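You operate a simulated robot arm through the tools that you are given. There is no shell and no other tool.

You are at the controls of a simulated robot arm. One attempt, no reset.

TASK
Drain the tank, then wipe the sand off its floor with the sponge.
Fine: rinse drain valve closed again, sponge back in its place. What is to be rubbed or washed off counts as gone when no trace of it is left.

Only the result counts: the job must be done as asked and must still hold three seconds after the hand-in. Knocking over, shifting, dropping, spilling or breaking anything else fails it.

THE ROBOT
A 7-joint arm with a fingered hand, fixed in place. Base frame: the origin is at the foot of the arm, x ahead of it, y to its left, z up. Units: cm, rad, N and s.
With the tool pointing down near the work surface it reaches from about 20 to 80 cm from the base axis. Its first joint turns from -2.897 to 2.897 rad. Payload 4.9 kg.
The tool frame sits at the grasp point between the pads (the TCP): z along the fingers, y along the line on which they close. The tips reach 3.2 cm beyond it. Largest opening 19.2 cm; the body of the gripper starts 8.9 cm behind the TCP. The gripper is a hand of 3 fingers: y runs from the thumb to the fingers, the wrist lies at [0, 0, -26.7] in the tool frame, and closing takes about 1.5 s.
Orientation is that of the tool frame in the base frame, as [roll, pitch, yaw] about the fixed x, y, z axes, in that order (R = Rz(yaw) Ry(pitch) Rx(roll)). With the fingers straight down and closing along the base's y, the tool's x points along the base's -x, its y along +y and its z along -z.

THE INTERFACE
- The arm moves only by the tool drive_tool. Its argument "commands" is a list of rows, each an object of numbers (a shift or turn left out is 0, a gripper value left out holds the last): "x", "y", "z": the shift along the base's x, y, z in units of 20 mm (1.0 is 20 mm); "ax", "ay", "az": the turn, a rotation vector about the base's x, y, z in units of 4 degrees (1.0 is 4 degrees). In form: [{"x": .., "y": .., "z": .., "ax": .., "ay": .., "az": ..}, ...]. A call has 1 to 20 rows; each row shifts and turns the commanded pose from where the row before left it. "jaw" is the closure in counts, from 0 (fully open) to 255 (shut), set as the call begins (left out, the last holds). A call with a number of a shift or a turn outside -1 to 1 is refused whole. Each row takes 0.2 s and may step no farther than 5 cm and 0.15 rad from the row before; otherwise, or with a gripper value out of range, the whole call is refused. A pose out of reach is approached as far as the arm can. The call stops where the force on the tool passes 40 N (or 10 N more than at its start, if that is more) or the arm is blocked; 0.2 s more then pass. The fingers move at their own pace (about 15.3 cm/s each) and stop on an object; they squeeze with about 23 N. The grip force told is the motor's: it shows also when the fingers shut on nothing. Time passes only in rows, and 0.2 s behind the last, so rows that do not move let the fingers close. It gives the time, the measured TCP pose, the force on the tool (base axes), the opening and the grip force at its end, in the units of the frame above (readings bear some noise), with the torque about the TCP (base axes, N m) and any sound that the robot's microphone picked up, and new pictures: "show" is both (left out), scene, wrist or none.
- Cameras (640 x 400 px; columns grow to the right, rows downward): "scene" is fixed at [21.97, -49.96, 142.82]; the picture's right is [0.85, -0.53, 0.00], its down [-0.30, -0.48, -0.83] and it looks along [0.44, 0.70, -0.56] (base axes); focal length 275 px, centre (320, 200). "wrist" rides on the gripper at [8, -4.6, -11.3] in the tool frame; the picture's right is [0.50, 0.87, 0.00], its down [-0.67, 0.39, -0.63] and it looks along [-0.55, 0.32, 0.78] (tool axes); focal length 226 px, centre (320, 200). There is no depth. A picture from a camera that has moved, and an enlarged one, comes with that camera's place and axes in the base frame and with its lens.
- curl_fingers(finger1, finger2, thumb_bend): sets how far each is bent, from 0 (flat) to 100 (curled in); at 30 the hand is open as for a grip, at 70 the pads meet at the TCP. One left out holds its place. A second passes; each finger stops where it meets its share of the squeeze, and holds until it gets a number again. A gripper value or a shape takes the hand back. It gives what a move gives, with no picture; readings hold the bend of each and the force on the fingers (four entries, about 0 where the hand has none), thumb and palm.
- grasp_type(shape): the hand has 3 fingers and takes this shape, open, in about a second: jaw (thumb against the fingers, like two jaws); tri (thumb and two fingers); tip (a fingertip pinch); poke (one finger out to press); point (the index stretched); flat (the hand flat); cup (the hand cupped); fist (a fist). The gripper value then closes the fingers along that shape, each until it touches; the sizes above hold for jaw. It gives what a move gives, with no picture.
- close_up(camera, box): a new picture of the part [left, top, right, bottom] of that camera's present view, enlarged. The clock stands still meanwhile.
- finish_job(): hands the job in; it is judged then, once.

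Places have to be worked out from the pictures, the camera data and where the tool is seen. Open the gripper and draw the arm clear of the work before you hand the job in, unless the task says otherwise.

The tools are called after "Emit:" as name(argument=value, ...) on one line, values as JSON. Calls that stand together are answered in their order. drive_tool: Moves the arm, as the interface text tells. Its arguments: {"type":"object","properties":{"commands":{"type":"array"},"jaw":{"type":"number"},"show":{"type":"string","enum":["both","scene","wrist","none"]}},"required":["commands"]} The other tools are called the same way: grasp_type (shape) gives the hand a shape; curl_fingers (finger1, finger2, thumb_bend) moves the fingers one by one; close_up (camera, box) takes an enlarged picture of a part of a camera's view; finish_job () hands the job in.

At the start:

```text
time_s: 0.0
ee_pos: [45.52, 17.77, 125.07]
orientation: [3.141, 0.001, -3.141]
force: [0.0, 0.4, -0.2]
torque: [-0.02, -0.02, -0.01]
grip_width: 19.18
grip_force: 0.1
shape: jaw
bend: [30.0, 30.0, 30.0]
finger forces: [0.1, 0.0, 0.0, 0.1, 0.0, 0.0]
```

scene: 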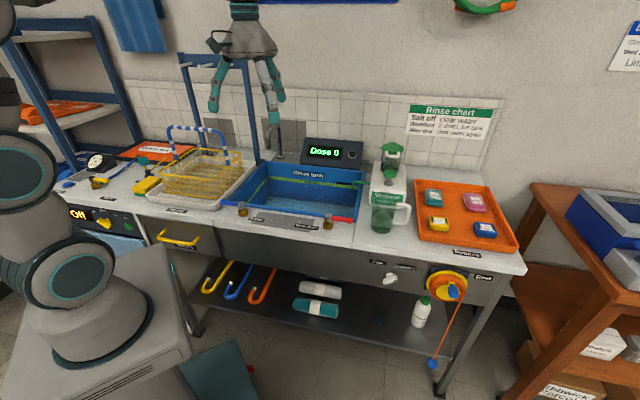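
wrist: 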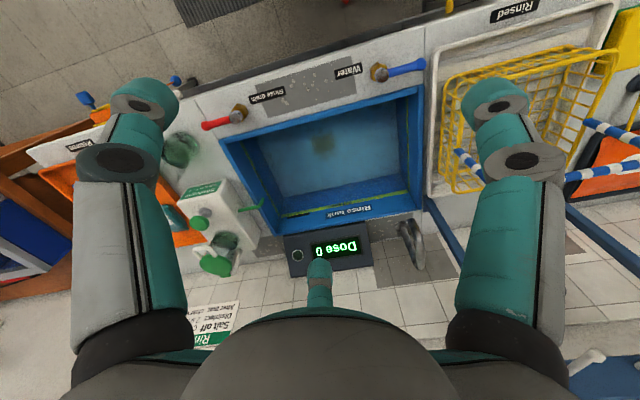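

I start by looking closer at the tank, valves and the surroundings to find the sponge and the drain valve.

Emit:
close_up(camera="scene", box=[200, 130, 400, 255])

Emit:
close_up(camera="scene", box=[50, 110, 250, 235])

Emit:
close_up(camera="scene", box=[360, 130, 560, 255])

Emit:
close_up(camera="wrist", box=[180, 40, 440, 203])

```text
3.20 times, centred on (300, 192) of scene
camera zoom: at [21.97, -49.96, 142.82], right [0.85, -0.53, 0.0], down [-0.3, -0.48, -0.83], along [0.44, 0.7, -0.56], focal length 879 px, centre (384, 224)
```

zoom: 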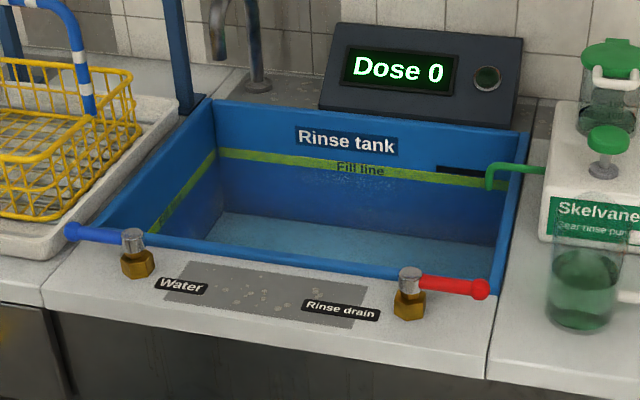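

```text
3.20 times, centred on (150, 172) of scene
camera zoom: at [21.97, -49.96, 142.82], right [0.85, -0.53, 0.0], down [-0.3, -0.48, -0.83], along [0.44, 0.7, -0.56], focal length 879 px, centre (864, 288)
```

zoom: 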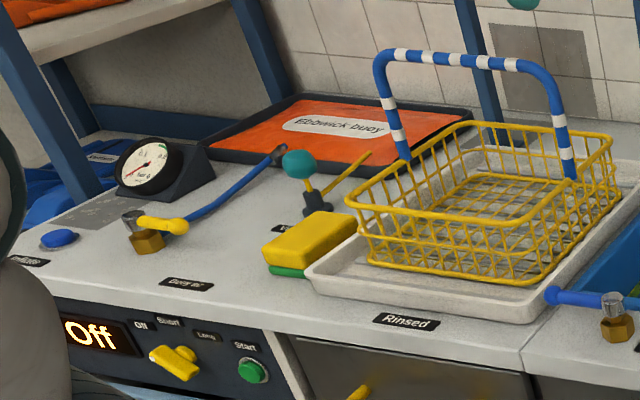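

```text
3.20 times, centred on (460, 192) of scene
camera zoom: at [21.97, -49.96, 142.82], right [0.85, -0.53, 0.0], down [-0.3, -0.48, -0.83], along [0.44, 0.7, -0.56], focal length 879 px, centre (-128, 224)
```

zoom: 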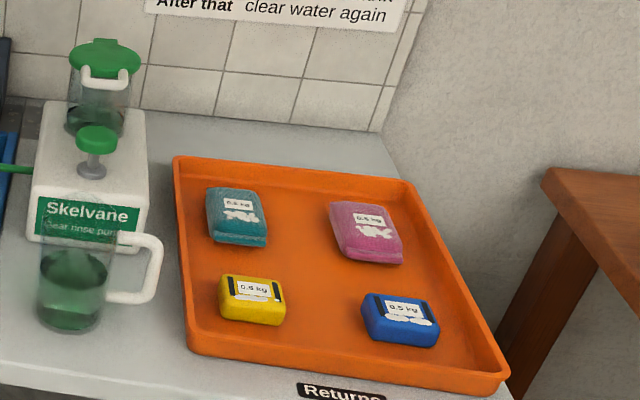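

```text
2.45 times, centred on (310, 122) of wrist
camera zoom: at [37.57, 13.24, 136.42], right [-0.5, 0.87, 0.0], down [0.67, 0.39, 0.63], along [0.55, 0.32, -0.78], focal length 555 px, centre (344, 393)
```

zoom: 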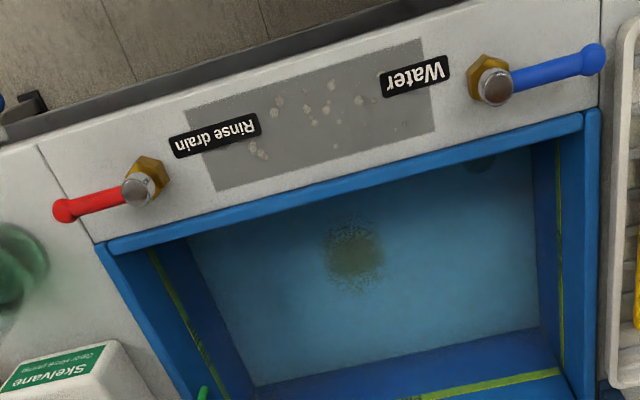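

The drain valve (red lever) triangulates to about (60.3, 6.6, 89.5) with its lever tip at about (65.3, 1.5, 90), so the bench is turned 45° to the base axes. The sand is near (62, 28) on the tank floor and the yellow sponge near (14, 61). I move closer above the drain valve for a better look.

Emit:
drive_tool(commands=[{"x": 0.6, "y": -0.6, "z": -0.8}, {"x": 0.6, "y": -0.6, "z": -0.8}, {"x": 0.6, "y": -0.6, "z": -0.8}, {"x": 0.6, "y": -0.6, "z": -0.8}, {"x": 0.6, "y": -0.6, "z": -0.8}, {"x": 0.6, "y": -0.6, "z": -0.8}, {"x": 0.6, "y": -0.6, "z": -0.8}, {"x": 0.6, "y": -0.6, "z": -0.8}, {"x": 0.6, "y": -0.6, "z": -0.8}, {"x": 0.6, "y": -0.6, "z": -0.8}], show="both")

```text
time_s: 2.2
ee_pos: [57.52, 5.77, 109.1]
orientation: [3.14, 0.0, -3.141]
force: [0.2, -0.4, 0.3]
torque: [0.0, 0.0, 0.02]
grip_width: 19.18
grip_force: 0.0
shape: jaw
bend: [30.0, 30.0, 30.0]
finger forces: [0.1, 0.1, 0.1, 0.1, 0.1, 0.1]
camera wrist: at [49.54, 1.22, 120.36], right [-0.5, 0.87, 0.0], down [0.67, 0.39, 0.63], along [0.55, 0.32, -0.78], focal length 226 px, centre (320, 200)
```

scene: 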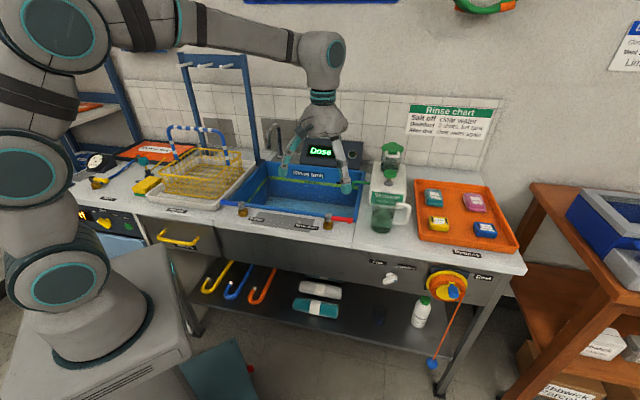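
wrist: 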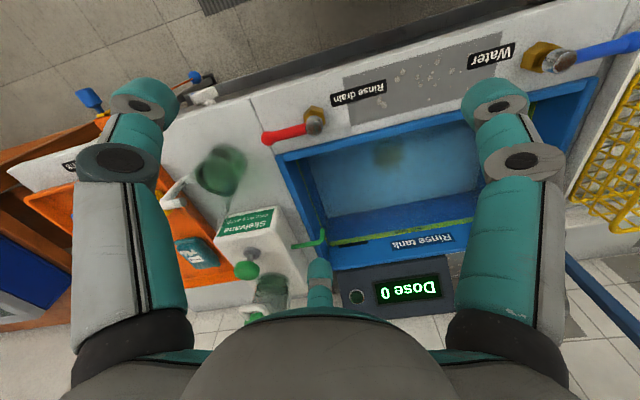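

The view is now closer; I enlarge the drain valve to see the lever and its likely turning direction.

Emit:
close_up(camera="wrist", box=[240, 60, 440, 185])

Emit:
close_up(camera="scene", box=[230, 170, 390, 270])

Emit:
close_up(camera="scene", box=[60, 140, 180, 215])

Emit:
close_up(camera="scene", box=[350, 240, 510, 340])

```text
3.20 times, centred on (340, 122) of wrist
camera zoom: at [49.54, 1.22, 120.36], right [-0.5, 0.87, 0.0], down [0.67, 0.39, 0.63], along [0.55, 0.32, -0.78], focal length 723 px, centre (256, 448)
```

zoom: 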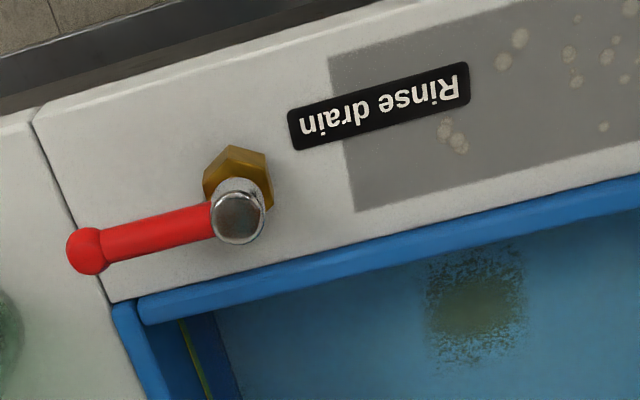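

```text
4.00 times, centred on (310, 220) of scene
camera zoom: at [21.97, -49.96, 142.82], right [0.85, -0.53, 0.0], down [-0.3, -0.48, -0.83], along [0.44, 0.7, -0.56], focal length 1098 px, centre (360, 120)
```

zoom: 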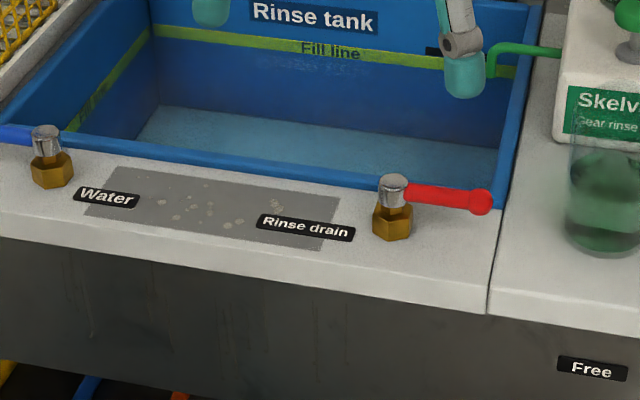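

```text
5.33 times, centred on (120, 178) of scene
camera zoom: at [21.97, -49.96, 142.82], right [0.85, -0.53, 0.0], down [-0.3, -0.48, -0.83], along [0.44, 0.7, -0.56], focal length 1465 px, centre (1387, 320)
```

zoom: 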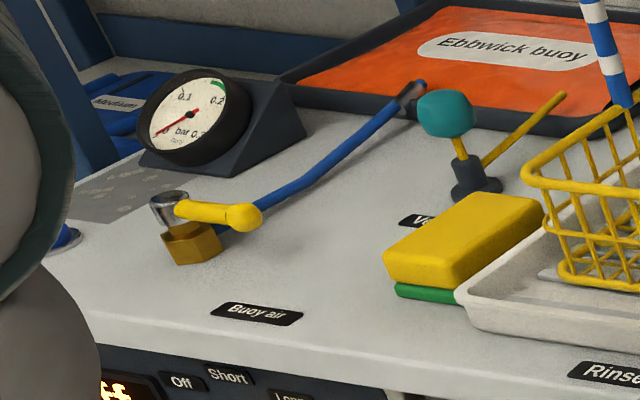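

```text
4.00 times, centred on (430, 290) of scene
camera zoom: at [21.97, -49.96, 142.82], right [0.85, -0.53, 0.0], down [-0.3, -0.48, -0.83], along [0.44, 0.7, -0.56], focal length 1098 px, centre (-120, -160)
```

zoom: 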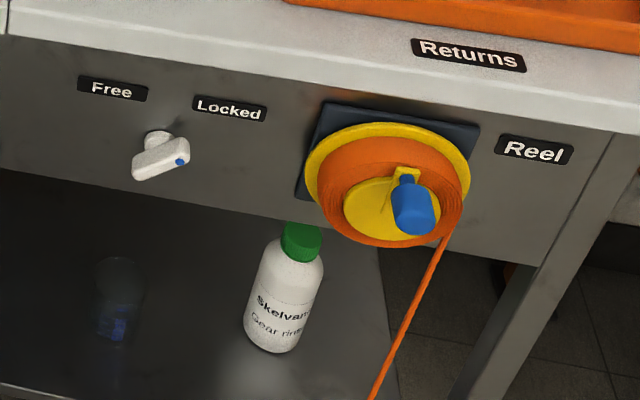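

The lever sits about 4 cm above the bench (top z≈85) and points right along the bench. I'll close the fingers into a bundle and place it in front of the lever, first stopping well above to check alignment.

Emit:
drive_tool(commands=[{"x": 0.5, "y": -0.6}, {"x": 0.5, "y": -0.6}, {"x": 0.4, "y": -0.6, "z": -0.5}, {"x": 0.2, "y": -0.4, "z": -0.5}, {"z": -0.8}, {"z": -0.8}, {"z": -0.5}, {}, {}], jaw=255)

```text
time_s: 4.2
ee_pos: [60.63, 1.44, 102.8]
orientation: [3.141, -0.001, 3.141]
force: [0.1, 0.6, 0.4]
torque: [0.0, 0.01, -0.03]
grip_width: 0.0
grip_force: 22.6
shape: jaw
bend: [70.0, 70.0, 70.0]
finger forces: [0.0, 0.0, 0.0, 0.1, 0.0, 0.1]
camera wrist: at [52.75, -3.09, 114.16], right [-0.5, 0.87, 0.0], down [0.67, 0.39, 0.63], along [0.55, 0.32, -0.78], focal length 226 px, centre (320, 200)
```

scene: 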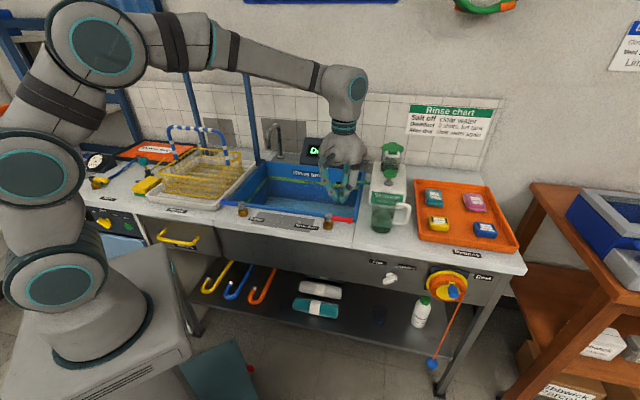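
wrist: 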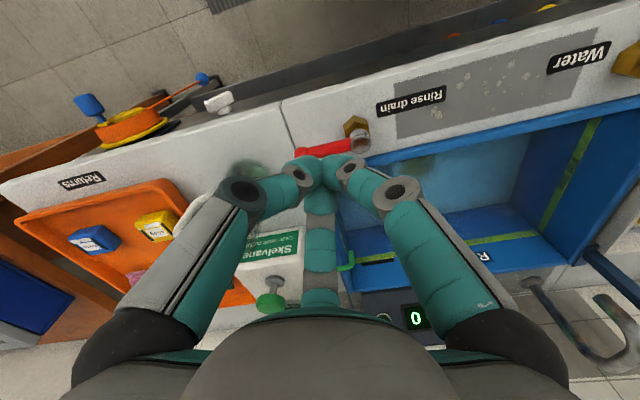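

The closed fingers form a bundle at the TCP, about 3 cm in front of the lever. I descend so the tips are at lever height.

Emit:
drive_tool(commands=[{"z": -0.9}, {"z": -0.9}, {"z": -0.9}, {"z": -0.9}, {"z": -0.8}, {"z": -0.6}, {"z": -0.5}])

```text
time_s: 5.8
ee_pos: [60.7, 1.22, 92.16]
orientation: [-3.14, 0.004, 3.14]
force: [-8.6, -7.1, 18.3]
torque: [0.1, -0.3, -0.01]
grip_width: 0.0
grip_force: 23.1
shape: jaw
bend: [70.0, 70.0, 70.0]
finger forces: [0.1, 0.1, 0.0, 0.1, 0.0, 0.0]
camera wrist: at [52.78, -3.25, 103.44], right [-0.5, 0.87, 0.0], down [0.67, 0.39, 0.63], along [0.55, 0.32, -0.77], focal length 226 px, centre (320, 200)
```

scene: 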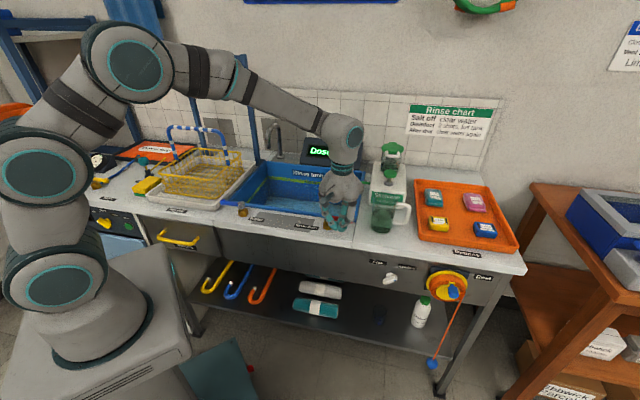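
wrist: 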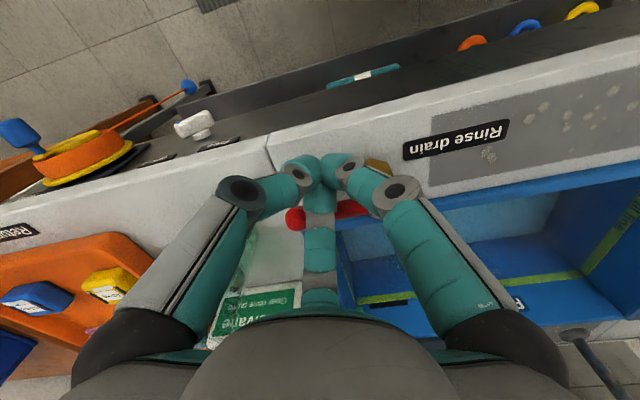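

The reading shows contact (the finger over the tank side touches the lever, 18 N up), so I back up and away, then try the 'poke' shape for a slimmer pushing finger.

Emit:
drive_tool(commands=[{"x": -0.2, "y": -0.2, "z": 0.5}, {"x": -0.3, "y": -0.3, "z": 1.0}, {"z": 1.0}, {"z": 1.0}, {"z": 1.0}, {"z": 1.0}], show="none")

Emit:
grasp_type(shape="poke")

Emit:
drive_tool(commands=[{}], show="both")

```text
time_s: 7.2
ee_pos: [59.65, 0.26, 103.1]
orientation: [3.141, 0.0, 3.141]
force: [-1.1, -0.1, -0.4]
torque: [-0.01, 0.0, 0.02]
grip_width: 0.01
grip_force: 23.1
shape: jaw
bend: [70.0, 70.0, 70.0]
finger forces: [0.1, 0.1, 0.0, 0.1, 0.1, 0.0]
```

```text
time_s: 8.1
ee_pos: [59.7, 0.39, 102.95]
orientation: [-3.142, 0.0, 3.141]
force: [0.6, 0.4, -0.2]
torque: [-0.01, 0.02, 0.0]
grip_width: 0.02
grip_force: 0.1
shape: poke
bend: [100.0, 100.0, 91.0]
finger forces: [0.1, 0.1, 0.0, 0.0, 0.0, 0.0]
```

```text
time_s: 8.5
ee_pos: [59.71, 0.43, 103.0]
orientation: [-3.139, -0.002, -3.141]
force: [-0.8, -0.2, 0.2]
torque: [-0.04, 0.02, -0.05]
grip_width: 0.0
grip_force: 0.1
shape: poke
bend: [100.0, 100.0, 91.0]
finger forces: [0.0, 0.1, 0.0, 0.0, 0.0, 0.0]
camera wrist: at [51.83, -4.2, 114.28], right [-0.5, 0.87, 0.0], down [0.67, 0.39, 0.63], along [0.55, 0.32, -0.78], focal length 226 px, centre (320, 200)
```

scene: 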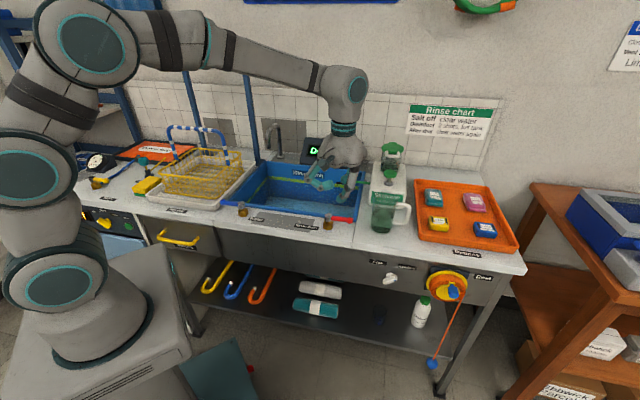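
wrist: 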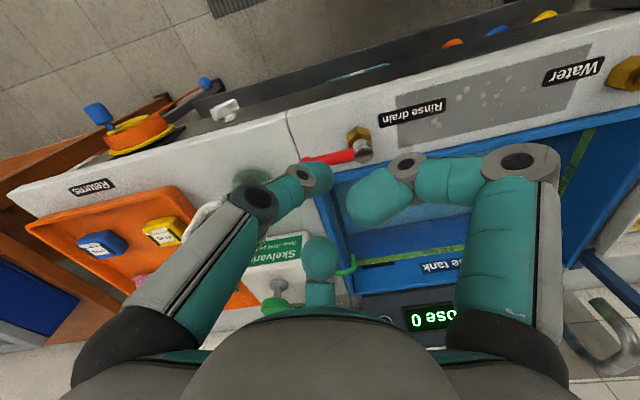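

Poke folds the hand awkwardly, so I'll straddle the lever with the jaw shape instead. I move left/up for clearance, switch back to jaw, narrow it to ~7 cm and turn the tool -45° so it closes across the lever.

Emit:
drive_tool(commands=[{"x": -0.7, "y": 0.7, "z": 0.5}, {"x": -0.7, "y": 0.7, "z": 0.5}, {"x": -0.7, "y": 0.7, "z": 0.5}], show="none")

Emit:
grasp_type(shape="jaw")

Emit:
drive_tool(commands=[{"az": -1}, {"az": -1}, {"az": -1}, {"az": -1}, {"az": -1}, {"az": -1}, {"az": -1}, {"az": -1}, {"az": -1}, {"az": -1}, {"az": -1}, {"az": -0.25}], jaw=165)

```text
time_s: 9.3
ee_pos: [55.48, 4.61, 105.97]
orientation: [-3.14, -0.002, -3.14]
force: [-0.7, 0.5, -0.1]
torque: [0.03, 0.0, 0.02]
grip_width: 0.0
grip_force: 0.0
shape: poke
bend: [100.0, 100.0, 91.0]
finger forces: [0.1, 0.1, 0.1, 0.0, 0.0, 0.1]
```

```text
time_s: 10.2
ee_pos: [55.61, 4.58, 105.91]
orientation: [3.141, 0.001, 3.141]
force: [-1.1, 0.8, 0.1]
torque: [-0.02, -0.04, 0.03]
grip_width: 19.2
grip_force: 0.1
shape: jaw
bend: [30.0, 30.0, 30.0]
finger forces: [0.0, 0.1, 0.0, 0.0, 0.0, 0.0]
```

```text
time_s: 12.8
ee_pos: [55.49, 4.58, 105.99]
orientation: [3.141, 0.0, 2.357]
force: [0.1, 0.2, 0.1]
torque: [-0.01, 0.01, 0.01]
grip_width: 6.82
grip_force: 0.0
shape: jaw
bend: [44.0, 44.0, 70.0]
finger forces: [0.0, 0.0, 0.0, 0.0, 0.0, 0.0]
camera wrist: at [46.65, 7.03, 117.22], right [0.26, 0.97, 0.0], down [0.75, -0.2, 0.63], along [0.61, -0.16, -0.78], focal length 226 px, centre (320, 200)
```

scene: 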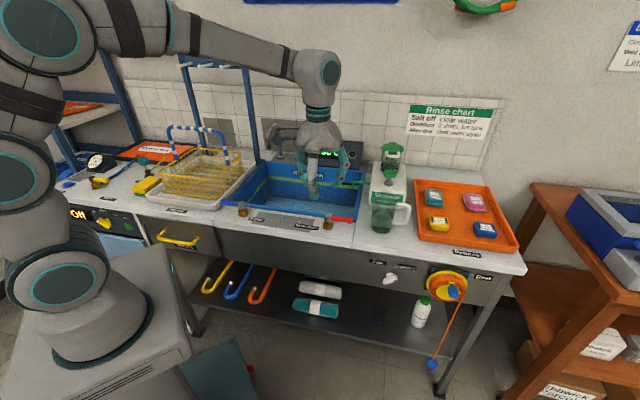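
wrist: 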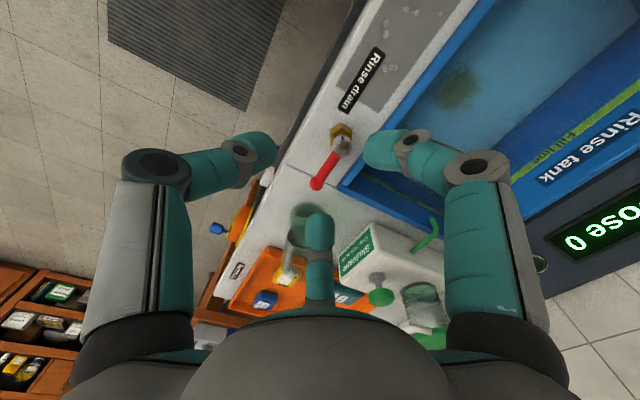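

The hand geometry is clear: thumb on tool -y, the two fingers on the other side. I'll fold the two fingers to the centre and keep the thumb out, making a narrow fork to straddle the lever.

Emit:
curl_fingers(finger1=70, finger2=70, thumb_bend=46)

Emit:
drive_tool(commands=[{}], show="wrist")

```text
time_s: 13.8
ee_pos: [55.57, 4.61, 105.96]
orientation: [-3.141, 0.001, 2.357]
force: [-0.6, 0.4, 0.1]
torque: [0.0, 0.0, -0.03]
grip_width: 5.87
grip_force: 0.2
shape: fingers
bend: [70.0, 70.0, 46.0]
finger forces: [0.0, 0.0, 0.0, 0.0, 0.0, 0.0]
```

```text
time_s: 14.2
ee_pos: [55.51, 4.56, 105.91]
orientation: [3.141, 0.0, 2.356]
force: [0.1, -0.1, -0.1]
torque: [0.03, -0.01, 0.04]
grip_width: 5.85
grip_force: 0.1
shape: fingers
bend: [70.0, 70.0, 46.0]
finger forces: [0.0, 0.0, 0.1, 0.0, 0.0, 0.1]
camera wrist: at [46.64, 7.02, 117.22], right [0.26, 0.97, 0.0], down [0.75, -0.2, 0.63], along [0.61, -0.16, -0.78], focal length 226 px, centre (320, 200)
```

wrist: 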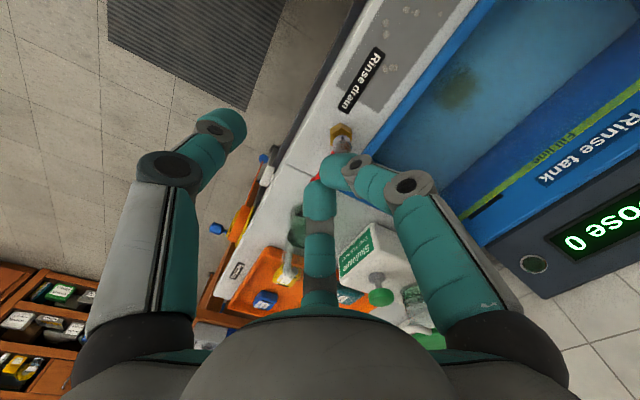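

The thumb opening at 46 is wider than needed; I narrow it to 55 and move to straddle the lever: TCP about 2 cm to the tank side of the lever, halfway along it, stopping above first.

Emit:
curl_fingers(thumb_bend=55)

Emit:
drive_tool(commands=[{"x": 0.8, "y": 0.0, "z": -0.5}, {"x": 0.8, "y": 0.0, "z": -0.5}, {"x": 0.8, "y": 0.0, "z": -0.5}, {"x": 0.8, "y": 0.0, "z": -0.5}, {"x": 0.8, "y": 0.0, "z": -0.5}, {"x": 0.7, "y": 0.1, "z": -0.5}, {"z": -0.5}, {"z": -0.5}])

```text
time_s: 15.2
ee_pos: [55.59, 4.6, 106.0]
orientation: [3.142, 0.001, 2.355]
force: [0.4, 0.4, 0.6]
torque: [0.0, 0.03, 0.03]
grip_width: 3.72
grip_force: 0.0
shape: fingers
bend: [70.0, 70.0, 55.0]
finger forces: [0.0, 0.0, 0.0, 0.1, 0.0, 0.1]
```

```text
time_s: 17.0
ee_pos: [64.91, 4.84, 97.91]
orientation: [3.141, 0.0, 2.356]
force: [0.0, 0.5, -0.6]
torque: [-0.01, 0.01, 0.02]
grip_width: 3.71
grip_force: 0.2
shape: fingers
bend: [70.0, 70.0, 55.0]
finger forces: [0.0, 0.0, 0.0, 0.0, 0.0, 0.0]
camera wrist: at [56.04, 7.24, 109.18], right [0.26, 0.97, 0.0], down [0.75, -0.2, 0.63], along [0.61, -0.16, -0.78], focal length 226 px, centre (320, 200)
```

scene: 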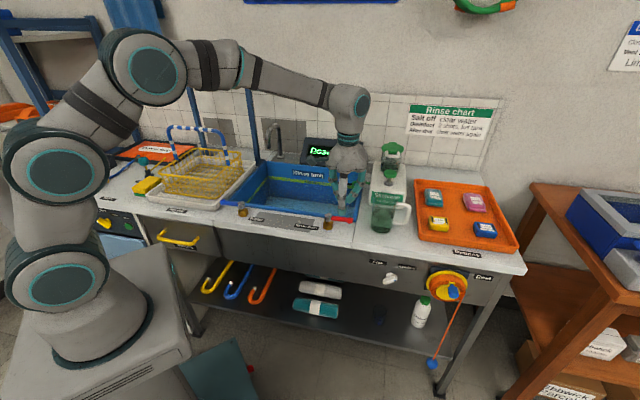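
wrist: 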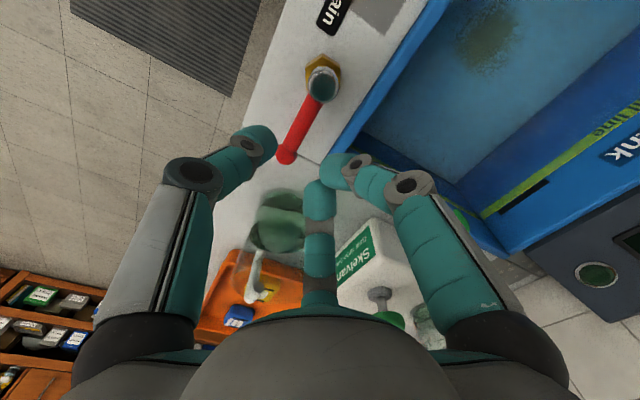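

The lever lies between the thumb and the finger pair as planned. I descend to about z=91.3 so the tips reach just below the lever.

Emit:
drive_tool(commands=[{"z": -0.7}, {"z": -0.7}, {"z": -0.6}, {"z": -0.5}, {"z": -0.4}, {"z": -0.4}])

```text
time_s: 18.4
ee_pos: [64.95, 4.8, 91.3]
orientation: [3.14, 0.0, 2.354]
force: [-0.6, 0.4, 0.0]
torque: [0.0, -0.01, -0.01]
grip_width: 3.72
grip_force: 0.1
shape: fingers
bend: [70.0, 70.0, 55.0]
finger forces: [0.0, 0.0, 0.0, 0.0, 0.0, 0.0]
camera wrist: at [56.05, 7.24, 102.62], right [0.26, 0.97, 0.0], down [0.75, -0.2, 0.63], along [0.61, -0.16, -0.78], focal length 226 px, centre (320, 200)
```

scene: 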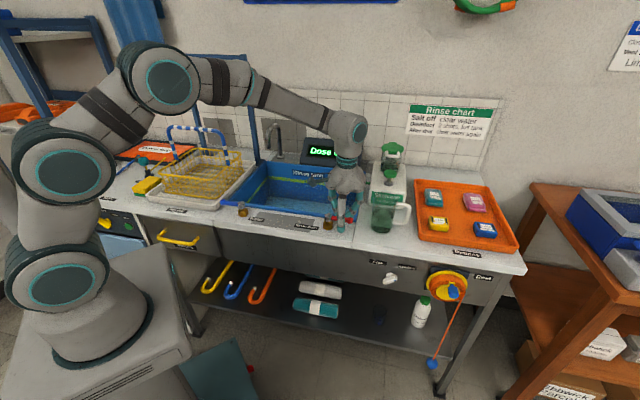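
wrist: 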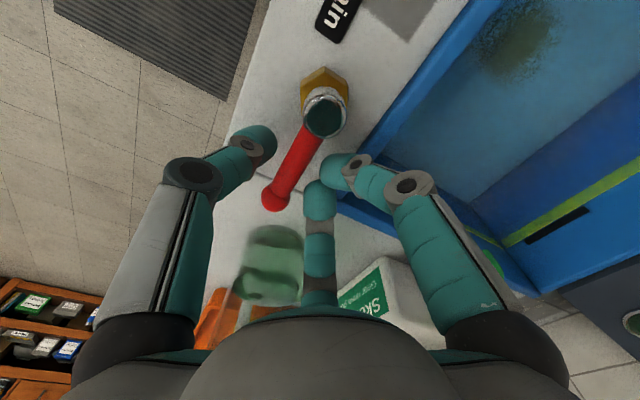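

The lever is cleanly straddled. I nudge gently toward the tank (+x,+y) with the thumb to test which way the lever turns.

Emit:
drive_tool(commands=[{"x": 0.25, "y": 0.25}, {"x": 0.25, "y": 0.25}, {"x": 0.2, "y": 0.2}, {"x": 0.2, "y": 0.2}], show="wrist")

```text
time_s: 19.4
ee_pos: [66.6, 6.5, 91.33]
orientation: [-3.139, 0.0, 2.356]
force: [-10.0, -11.4, 4.1]
torque: [-0.32, 0.31, 0.09]
grip_width: 5.07
grip_force: 6.5
shape: fingers
bend: [70.0, 70.0, 50.0]
finger forces: [0.1, 0.1, 0.0, 0.0, 14.3, 0.0]
camera wrist: at [57.77, 8.94, 102.6], right [0.26, 0.97, 0.0], down [0.75, -0.2, 0.63], along [0.61, -0.16, -0.78], focal length 226 px, centre (320, 200)
```

wrist: 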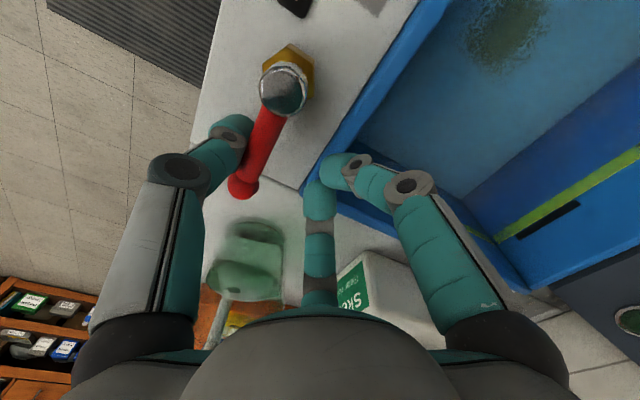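

Lever didn't move with 15 N toward the tank (thumb was pushed back instead). I try the other direction, toward the front, with the finger pair.

Emit:
drive_tool(commands=[{"x": -0.3, "y": -0.3}, {"x": -0.3, "y": -0.3}, {"x": -0.3, "y": -0.3}, {"x": -0.25, "y": -0.25}, {"x": -0.25, "y": -0.25}, {"x": -0.2, "y": -0.2}], show="wrist")

```text
time_s: 20.8
ee_pos: [63.55, 3.37, 91.36]
orientation: [-3.141, -0.001, 2.355]
force: [1.6, 0.8, -1.3]
torque: [0.05, -0.02, -0.03]
grip_width: 3.84
grip_force: 1.4
shape: fingers
bend: [69.0, 70.0, 55.0]
finger forces: [2.0, 0.1, 0.1, 0.0, 0.1, 0.0]
camera wrist: at [54.67, 5.83, 102.62], right [0.26, 0.97, 0.0], down [0.75, -0.2, 0.63], along [0.61, -0.16, -0.77], focal length 226 px, centre (320, 200)
```

wrist: 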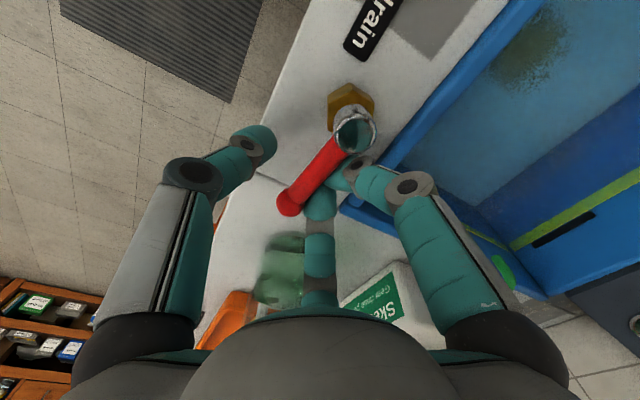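

The lever tip has now shifted toward the front with only ~2 N, so it turns clockwise toward the front. I follow its arc around the pivot, turning the tool with it, first about 32°.

Emit:
drive_tool(commands=[{"x": -0.117, "y": -0.11, "az": -1}, {"x": -0.125, "y": -0.101, "az": -1}, {"x": -0.132, "y": -0.092, "az": -1}, {"x": -0.138, "y": -0.083, "az": -1}, {"x": -0.143, "y": -0.073, "az": -1}, {"x": -0.148, "y": -0.063, "az": -1}, {"x": -0.152, "y": -0.052, "az": -1}, {"x": -0.155, "y": -0.042, "az": -1}])

```text
time_s: 22.6
ee_pos: [61.37, 2.18, 91.45]
orientation: [-3.142, -0.002, 1.799]
force: [1.9, -1.4, 0.3]
torque: [-0.01, -0.03, -0.07]
grip_width: 3.88
grip_force: 0.9
shape: fingers
bend: [70.0, 69.0, 55.0]
finger forces: [2.7, 0.1, 0.0, 0.0, 0.0, 0.0]
camera wrist: at [55.02, 8.94, 102.61], right [0.73, 0.68, 0.0], down [0.53, -0.57, 0.63], along [0.43, -0.46, -0.78], focal length 226 px, centre (320, 200)
```

scene: 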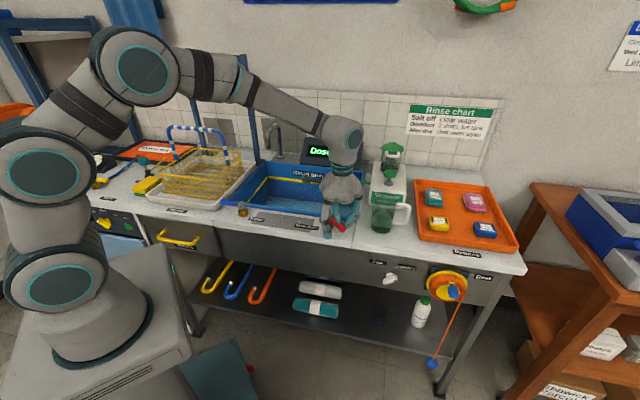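
wrist: 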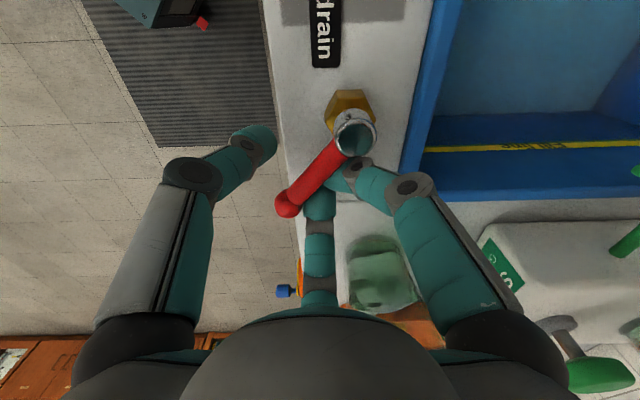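

The lever follows nicely (low force, wrist yaw tracks). I continue the arc for the remaining part.

Emit:
drive_tool(commands=[{"x": -0.158, "y": -0.031, "az": -1}, {"x": -0.159, "y": -0.02, "az": -1}, {"x": -0.16, "y": -0.008, "az": -1}, {"x": -0.161, "y": 0.003, "az": -1}, {"x": -0.16, "y": 0.014, "az": -1}, {"x": -0.159, "y": 0.025, "az": -1}, {"x": -0.156, "y": 0.036, "az": -1}, {"x": -0.154, "y": 0.047, "az": -1}, {"x": -0.15, "y": 0.058, "az": -1}, {"x": -0.146, "y": 0.068, "az": -1}])

```text
time_s: 24.8
ee_pos: [58.19, 2.67, 91.29]
orientation: [-3.141, 0.001, 1.098]
force: [3.4, -4.5, -0.2]
torque: [-0.05, -0.05, -0.04]
grip_width: 4.06
grip_force: 3.7
shape: fingers
bend: [69.0, 69.0, 55.0]
finger forces: [4.5, 2.1, 0.0, 0.1, 0.0, 0.0]
camera wrist: at [57.73, 11.78, 102.61], right [1.0, 0.05, 0.0], down [0.04, -0.77, 0.63], along [0.03, -0.63, -0.78], focal length 226 px, centre (320, 200)
```

scene: 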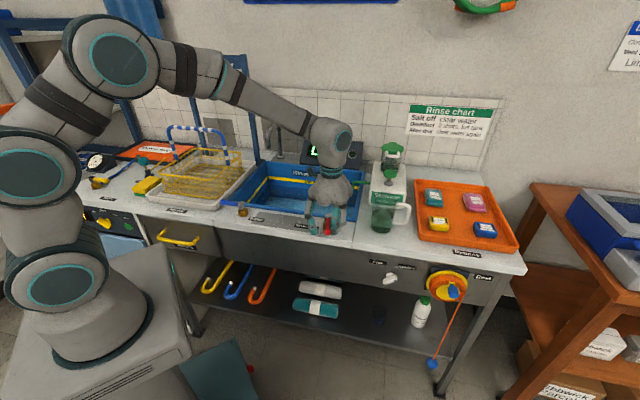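
wrist: 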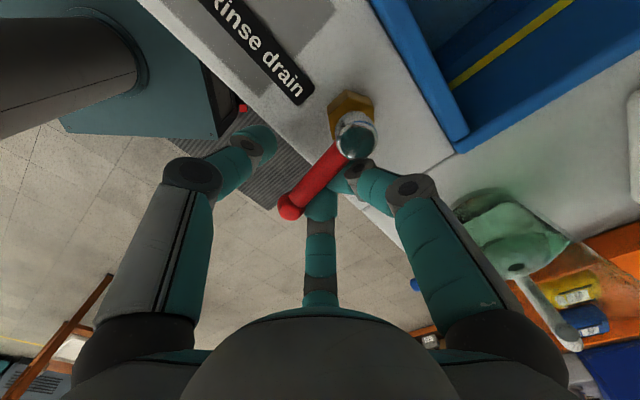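

The lever has turned about 80°. I continue about 12° more until it meets its stop.

Emit:
drive_tool(commands=[{"x": -0.141, "y": 0.078, "az": -1}, {"x": -0.135, "y": 0.087, "az": -1}, {"x": -0.129, "y": 0.096, "az": -1}, {}])

Emit:
close_up(camera="scene", box=[220, 140, 380, 240])

```text
time_s: 25.8
ee_pos: [57.4, 3.2, 91.4]
orientation: [3.14, -0.001, 0.889]
force: [15.0, -11.0, 2.2]
torque: [-0.23, -0.28, 0.06]
grip_width: 4.63
grip_force: 8.8
shape: fingers
bend: [68.0, 67.0, 55.0]
finger forces: [7.6, 9.5, 0.0, 0.1, 0.0, 0.0]
camera wrist: at [58.87, 12.18, 102.72], right [0.99, -0.16, 0.0], down [-0.12, -0.77, 0.63], along [-0.1, -0.62, -0.78], focal length 226 px, centre (320, 200)
```

scene: 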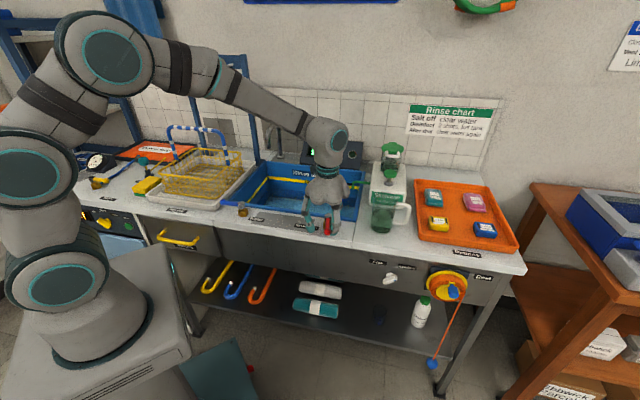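
wrist: 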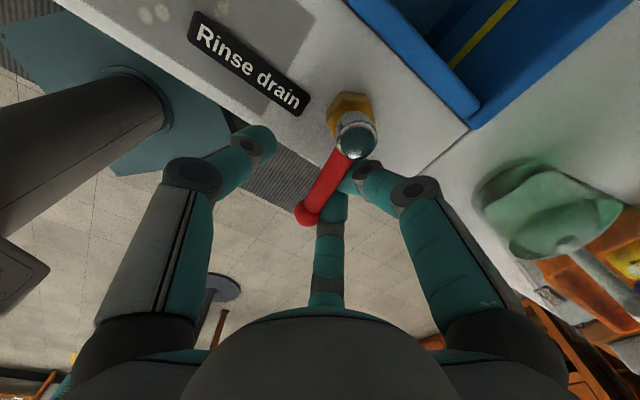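

```text
4.00 times, centred on (300, 190) of scene
camera zoom: at [21.97, -49.96, 142.82], right [0.85, -0.53, 0.0], down [-0.3, -0.48, -0.83], along [0.44, 0.7, -0.56], focal length 1098 px, centre (400, 240)
```

zoom: 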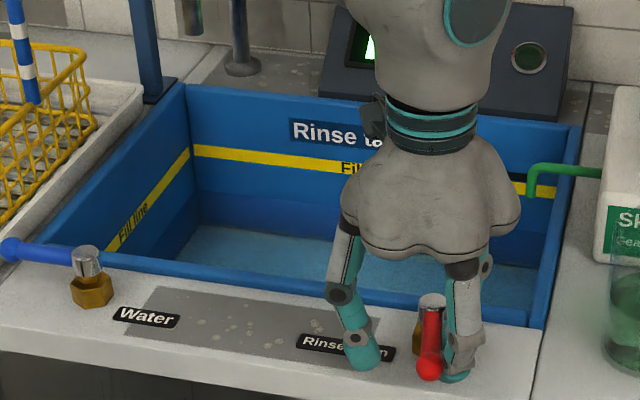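

The lever is at its open stop and the water level is visibly falling. I release the side load slightly and lift straight up clear of the lever.

Emit:
drive_tool(commands=[{"x": 0.2, "y": -0.2}, {"x": 0.15, "y": -0.15}, {"z": 0.5}, {"z": 0.8}, {"z": 1.0}, {"z": 1.0}, {"z": 1.0}, {"z": 1.0}, {"z": 1.0}, {"z": 1.0}, {"z": 1.0}])

Emit:
close_up(camera="scene", box=[220, 140, 380, 240])

```text
time_s: 28.2
ee_pos: [58.14, 2.39, 108.03]
orientation: [-3.141, 0.0, 0.89]
force: [0.3, -0.6, 0.3]
torque: [0.02, 0.0, 0.03]
grip_width: 3.73
grip_force: 0.1
shape: fingers
bend: [70.0, 70.0, 55.0]
finger forces: [0.0, 0.0, 0.0, 0.0, 0.0, 0.1]
camera wrist: at [59.53, 11.49, 119.27], right [0.99, -0.16, 0.0], down [-0.12, -0.77, 0.63], along [-0.1, -0.62, -0.78], focal length 226 px, centre (320, 200)
```

scene: 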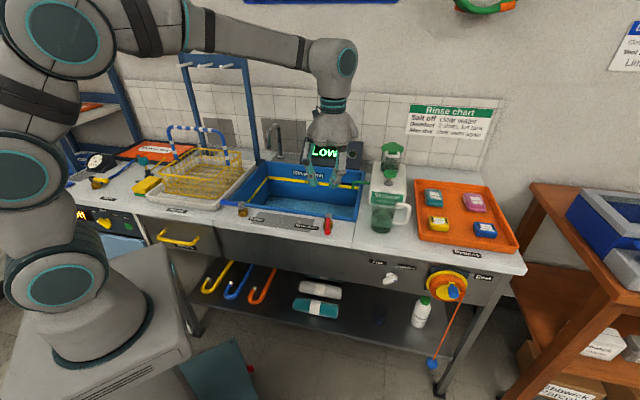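
wrist: 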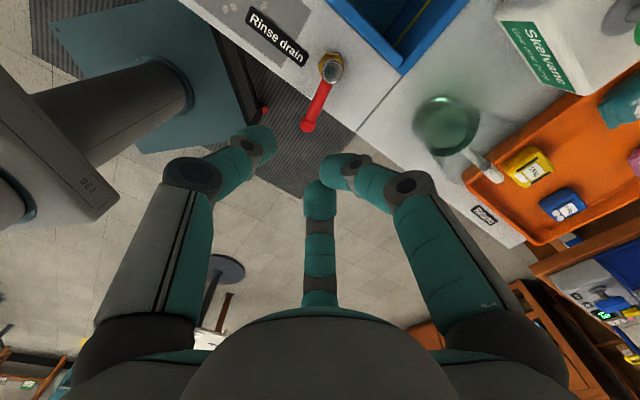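

```text
4.00 times, centred on (300, 190) of scene
camera zoom: at [21.97, -49.96, 142.82], right [0.85, -0.53, 0.0], down [-0.3, -0.48, -0.83], along [0.44, 0.7, -0.56], focal length 1098 px, centre (400, 240)
```

zoom: 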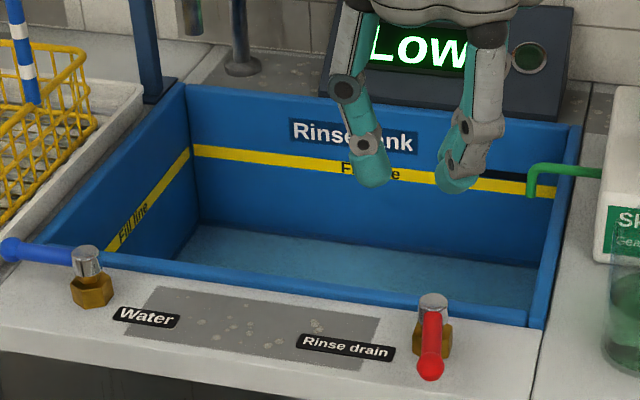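

The display reads LOW and the water is going out. Now to the sponge: I rise to z≈126 to clear the basket handle (top ≈110) and swing over toward the sponge at about (14, 61), turning the tool to yaw ≈165° so no finger points at the basket.

Emit:
drive_tool(commands=[{"z": 1.0, "az": 1}, {"z": 1.0, "az": 1}, {"z": 1.0, "az": 1}, {"z": 1.0, "az": 1}, {"x": -0.5, "y": 0.8, "z": 1.0, "az": 1}, {"x": -0.6, "y": 0.8, "z": 1.0, "az": 1}, {"x": -0.6, "y": 0.8, "z": 1.0, "az": 1}, {"x": -0.6, "y": 0.8, "z": 1.0, "az": 1}, {"x": -0.6, "y": 0.8, "z": 1.0, "az": 1}, {"x": -0.6, "y": 0.8, "az": 1}, {"x": -0.6, "y": 0.8, "az": 1}, {"x": -0.6, "y": 0.8, "az": 1}, {"x": -0.6, "y": 0.8, "az": 1}, {"x": -0.6, "y": 0.8, "az": 1}, {"x": -0.6, "y": 0.8, "az": 1}, {"x": -0.6, "y": 0.8, "az": 1}], show="scene")

Emit:
drive_tool(commands=[{"x": -0.8, "y": 0.9, "az": 1}, {"x": -0.8, "y": 0.9, "az": 1}, {"x": -0.8, "y": 0.9, "az": 1}, {"x": -0.8, "y": 0.9, "az": 1}, {"x": -0.8, "y": 0.9, "az": 1}, {"x": -0.8, "y": 0.9, "az": 1}, {"x": -0.8, "y": 0.9, "az": 1}, {"x": -0.8, "y": 0.9, "az": 1}, {"x": -0.8, "y": 0.9, "az": 1}, {"x": -0.8, "y": 0.9, "az": 1}, {"x": -0.8, "y": 0.9, "az": 1}, {"x": -0.8, "y": 0.9, "az": 1}, {"x": -0.8, "y": 0.9, "az": 0.5}], show="both")

```text
time_s: 31.6
ee_pos: [43.69, 21.67, 125.94]
orientation: [-3.139, 0.0, 2.008]
force: [0.1, 0.3, 0.5]
torque: [0.01, 0.01, -0.01]
grip_width: 3.68
grip_force: 0.1
shape: fingers
bend: [70.0, 70.0, 55.0]
finger forces: [0.1, 0.1, 0.1, 0.0, 0.1, 0.1]
```

scene: 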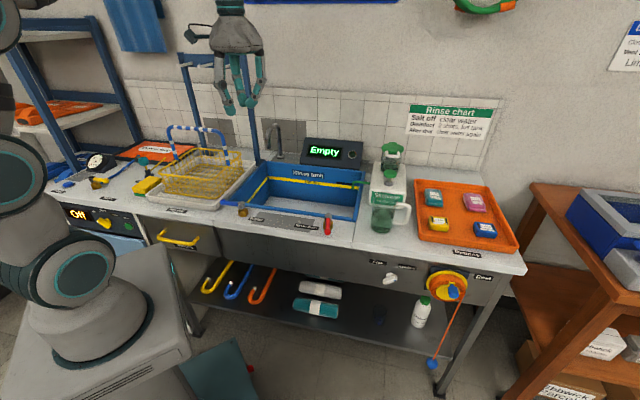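

```text
time_s: 34.4
ee_pos: [22.97, 45.04, 126.02]
orientation: [-3.141, -0.001, 2.881]
force: [-0.5, 0.8, 0.4]
torque: [0.0, -0.02, 0.03]
grip_width: 3.69
grip_force: 0.0
shape: fingers
bend: [70.0, 70.0, 55.0]
finger forces: [0.0, 0.1, 0.0, 0.0, 0.0, 0.1]
camera wrist: at [14.15, 42.59, 137.24], right [-0.26, 0.97, 0.0], down [0.75, 0.2, 0.63], along [0.61, 0.16, -0.78], focal length 226 px, centre (320, 200)
```

scene: 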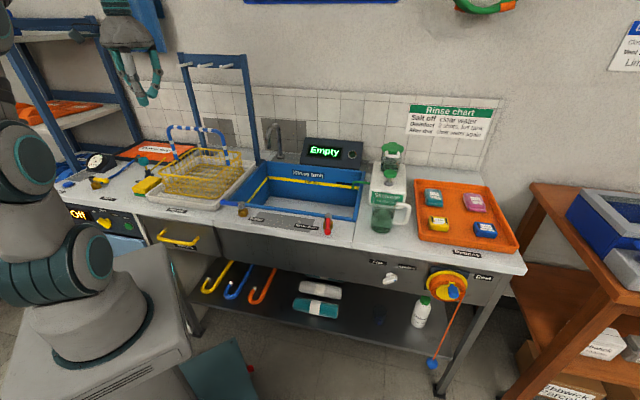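
wrist: 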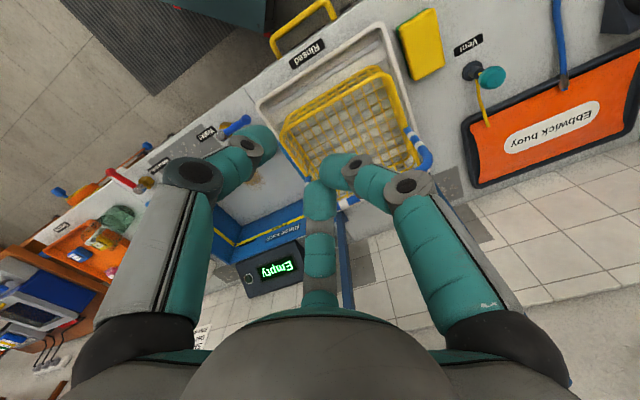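

The display now says Empty, so the tank is drained. The sponge is visible near (420, 45) of the wrist view; I enlarge it to measure its outline.

Emit:
close_up(camera="wrist", box=[350, 0, 510, 100])

Emit:
close_up(camera="scene", box=[110, 150, 206, 210])

Emit:
close_up(camera="scene", box=[220, 140, 380, 240])

```text
4.00 times, centred on (430, 50) of wrist
camera zoom: at [14.15, 42.59, 137.24], right [-0.26, 0.97, 0.0], down [0.75, 0.2, 0.63], along [0.61, 0.16, -0.78], focal length 904 px, centre (-120, 800)
```

zoom: 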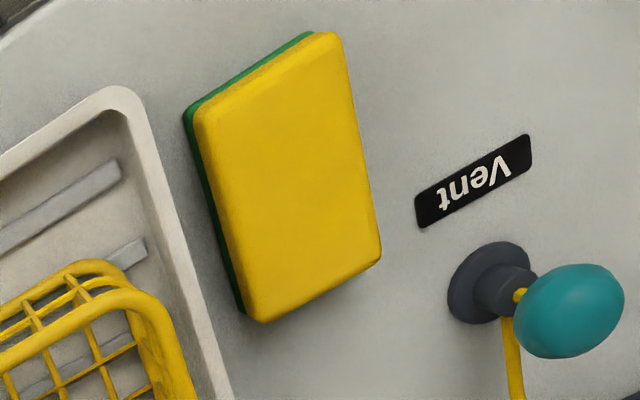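

```text
6.67 times, centred on (158, 180) of scene
camera zoom: at [21.97, -49.96, 142.82], right [0.85, -0.53, 0.0], down [-0.3, -0.48, -0.83], along [0.44, 0.7, -0.56], focal length 1831 px, centre (1400, 333)
```

zoom: 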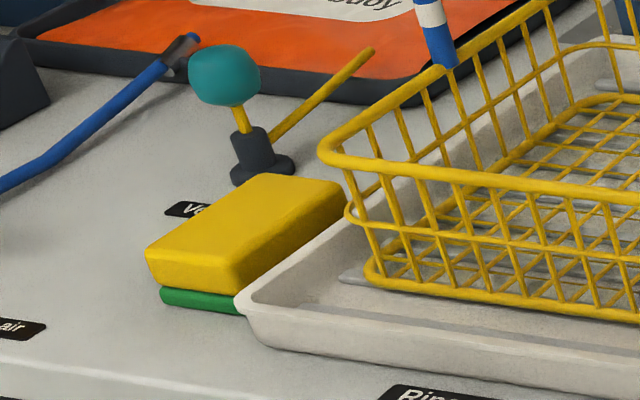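

```text
4.00 times, centred on (300, 190) of scene
camera zoom: at [21.97, -49.96, 142.82], right [0.85, -0.53, 0.0], down [-0.3, -0.48, -0.83], along [0.44, 0.7, -0.56], focal length 1098 px, centre (400, 240)
```

zoom: 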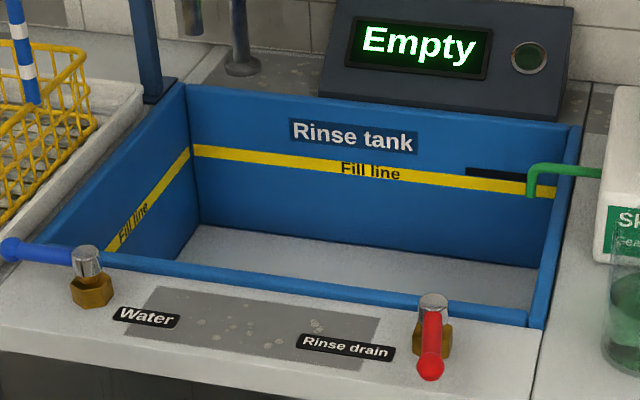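

The sponge measures about 9.5 × 6 × 4 cm, centre ≈ (13.5, 61.0), top z ≈ 89.3, long side toward the wall, with only ~1.5 cm gap to the tray on its right. I'll pinch it along its long axis with thumb at the back and fingers in front, so I turn the tool +150° while moving above it.

Emit:
drive_tool(commands=[{"x": -0.3125, "y": 0.3235, "az": 1}, {"x": -0.3125, "y": 0.3235, "az": 1}, {"x": -0.3125, "y": 0.3235, "az": 1}, {"x": -0.3125, "y": 0.3235, "az": 1}, {"x": -0.3125, "y": 0.3235, "az": 1}, {"x": -0.3125, "y": 0.3235, "az": 1}, {"x": -0.3125, "y": 0.3235, "az": 1}, {"x": -0.3125, "y": 0.3235, "az": 1}, {"x": -0.3125, "y": 0.3235, "az": 1}, {"x": -0.3125, "y": 0.3235, "az": 1}, {"x": -0.3125, "y": 0.3235, "az": 1}, {"x": -0.3125, "y": 0.3235, "az": 1}, {"x": -0.3125, "y": 0.3235, "az": 1}, {"x": -0.3125, "y": 0.3235, "az": 1}, {"x": -0.3125, "y": 0.3235, "az": 1}, {"x": -0.3125, "y": 0.3235, "az": 1}, {"x": -0.3125, "y": 0.3235, "az": 1}, {"x": -0.3125, "y": 0.3235, "az": 1}, {"x": -0.3125, "y": 0.3235, "az": 1}, {"x": -0.3125, "y": 0.3235, "az": 1}], show="none")

Emit:
drive_tool(commands=[{"az": 1}, {"az": 1}, {"az": 1}, {"az": 1}, {"az": 1}, {"az": 1}, {"az": 1}, {"az": 1}, {"az": 1}, {"az": 1}, {"az": 1}, {"az": 1}, {"az": 1}, {"az": 1}, {"az": 1}, {"az": 1}, {"az": 1}, {"az": 0.5}], show="both")

```text
time_s: 38.6
ee_pos: [10.56, 58.11, 126.0]
orientation: [-3.141, 0.001, -2.005]
force: [1.0, 0.6, 0.2]
torque: [0.0, -0.02, 0.01]
grip_width: 3.67
grip_force: 0.1
shape: fingers
bend: [70.0, 70.0, 55.0]
finger forces: [0.0, 0.1, 0.0, 0.1, 0.0, 0.0]
```

```text
time_s: 42.4
ee_pos: [10.71, 57.85, 126.0]
orientation: [-3.141, 0.0, -0.783]
force: [0.3, 0.2, -0.2]
torque: [-0.01, 0.0, -0.01]
grip_width: 3.68
grip_force: 0.1
shape: fingers
bend: [70.0, 70.0, 55.0]
finger forces: [0.0, 0.1, 0.1, 0.0, 0.0, 0.0]
camera wrist: at [19.57, 55.63, 137.23], right [-0.26, -0.97, 0.0], down [-0.75, 0.2, 0.63], along [-0.61, 0.16, -0.78], focal length 226 px, centre (320, 200)
```

scene: 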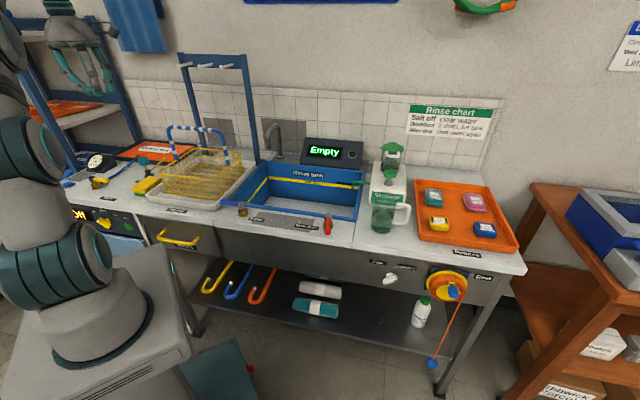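
wrist: 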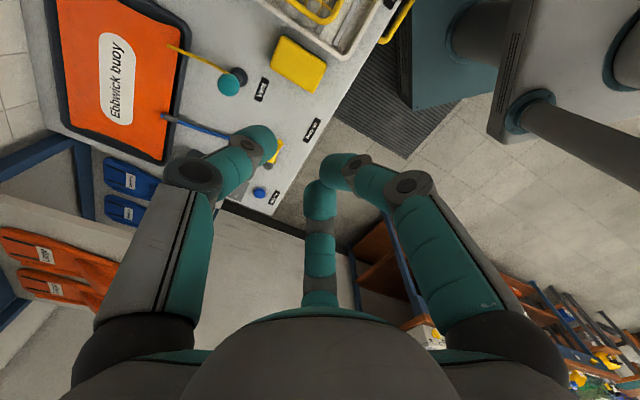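

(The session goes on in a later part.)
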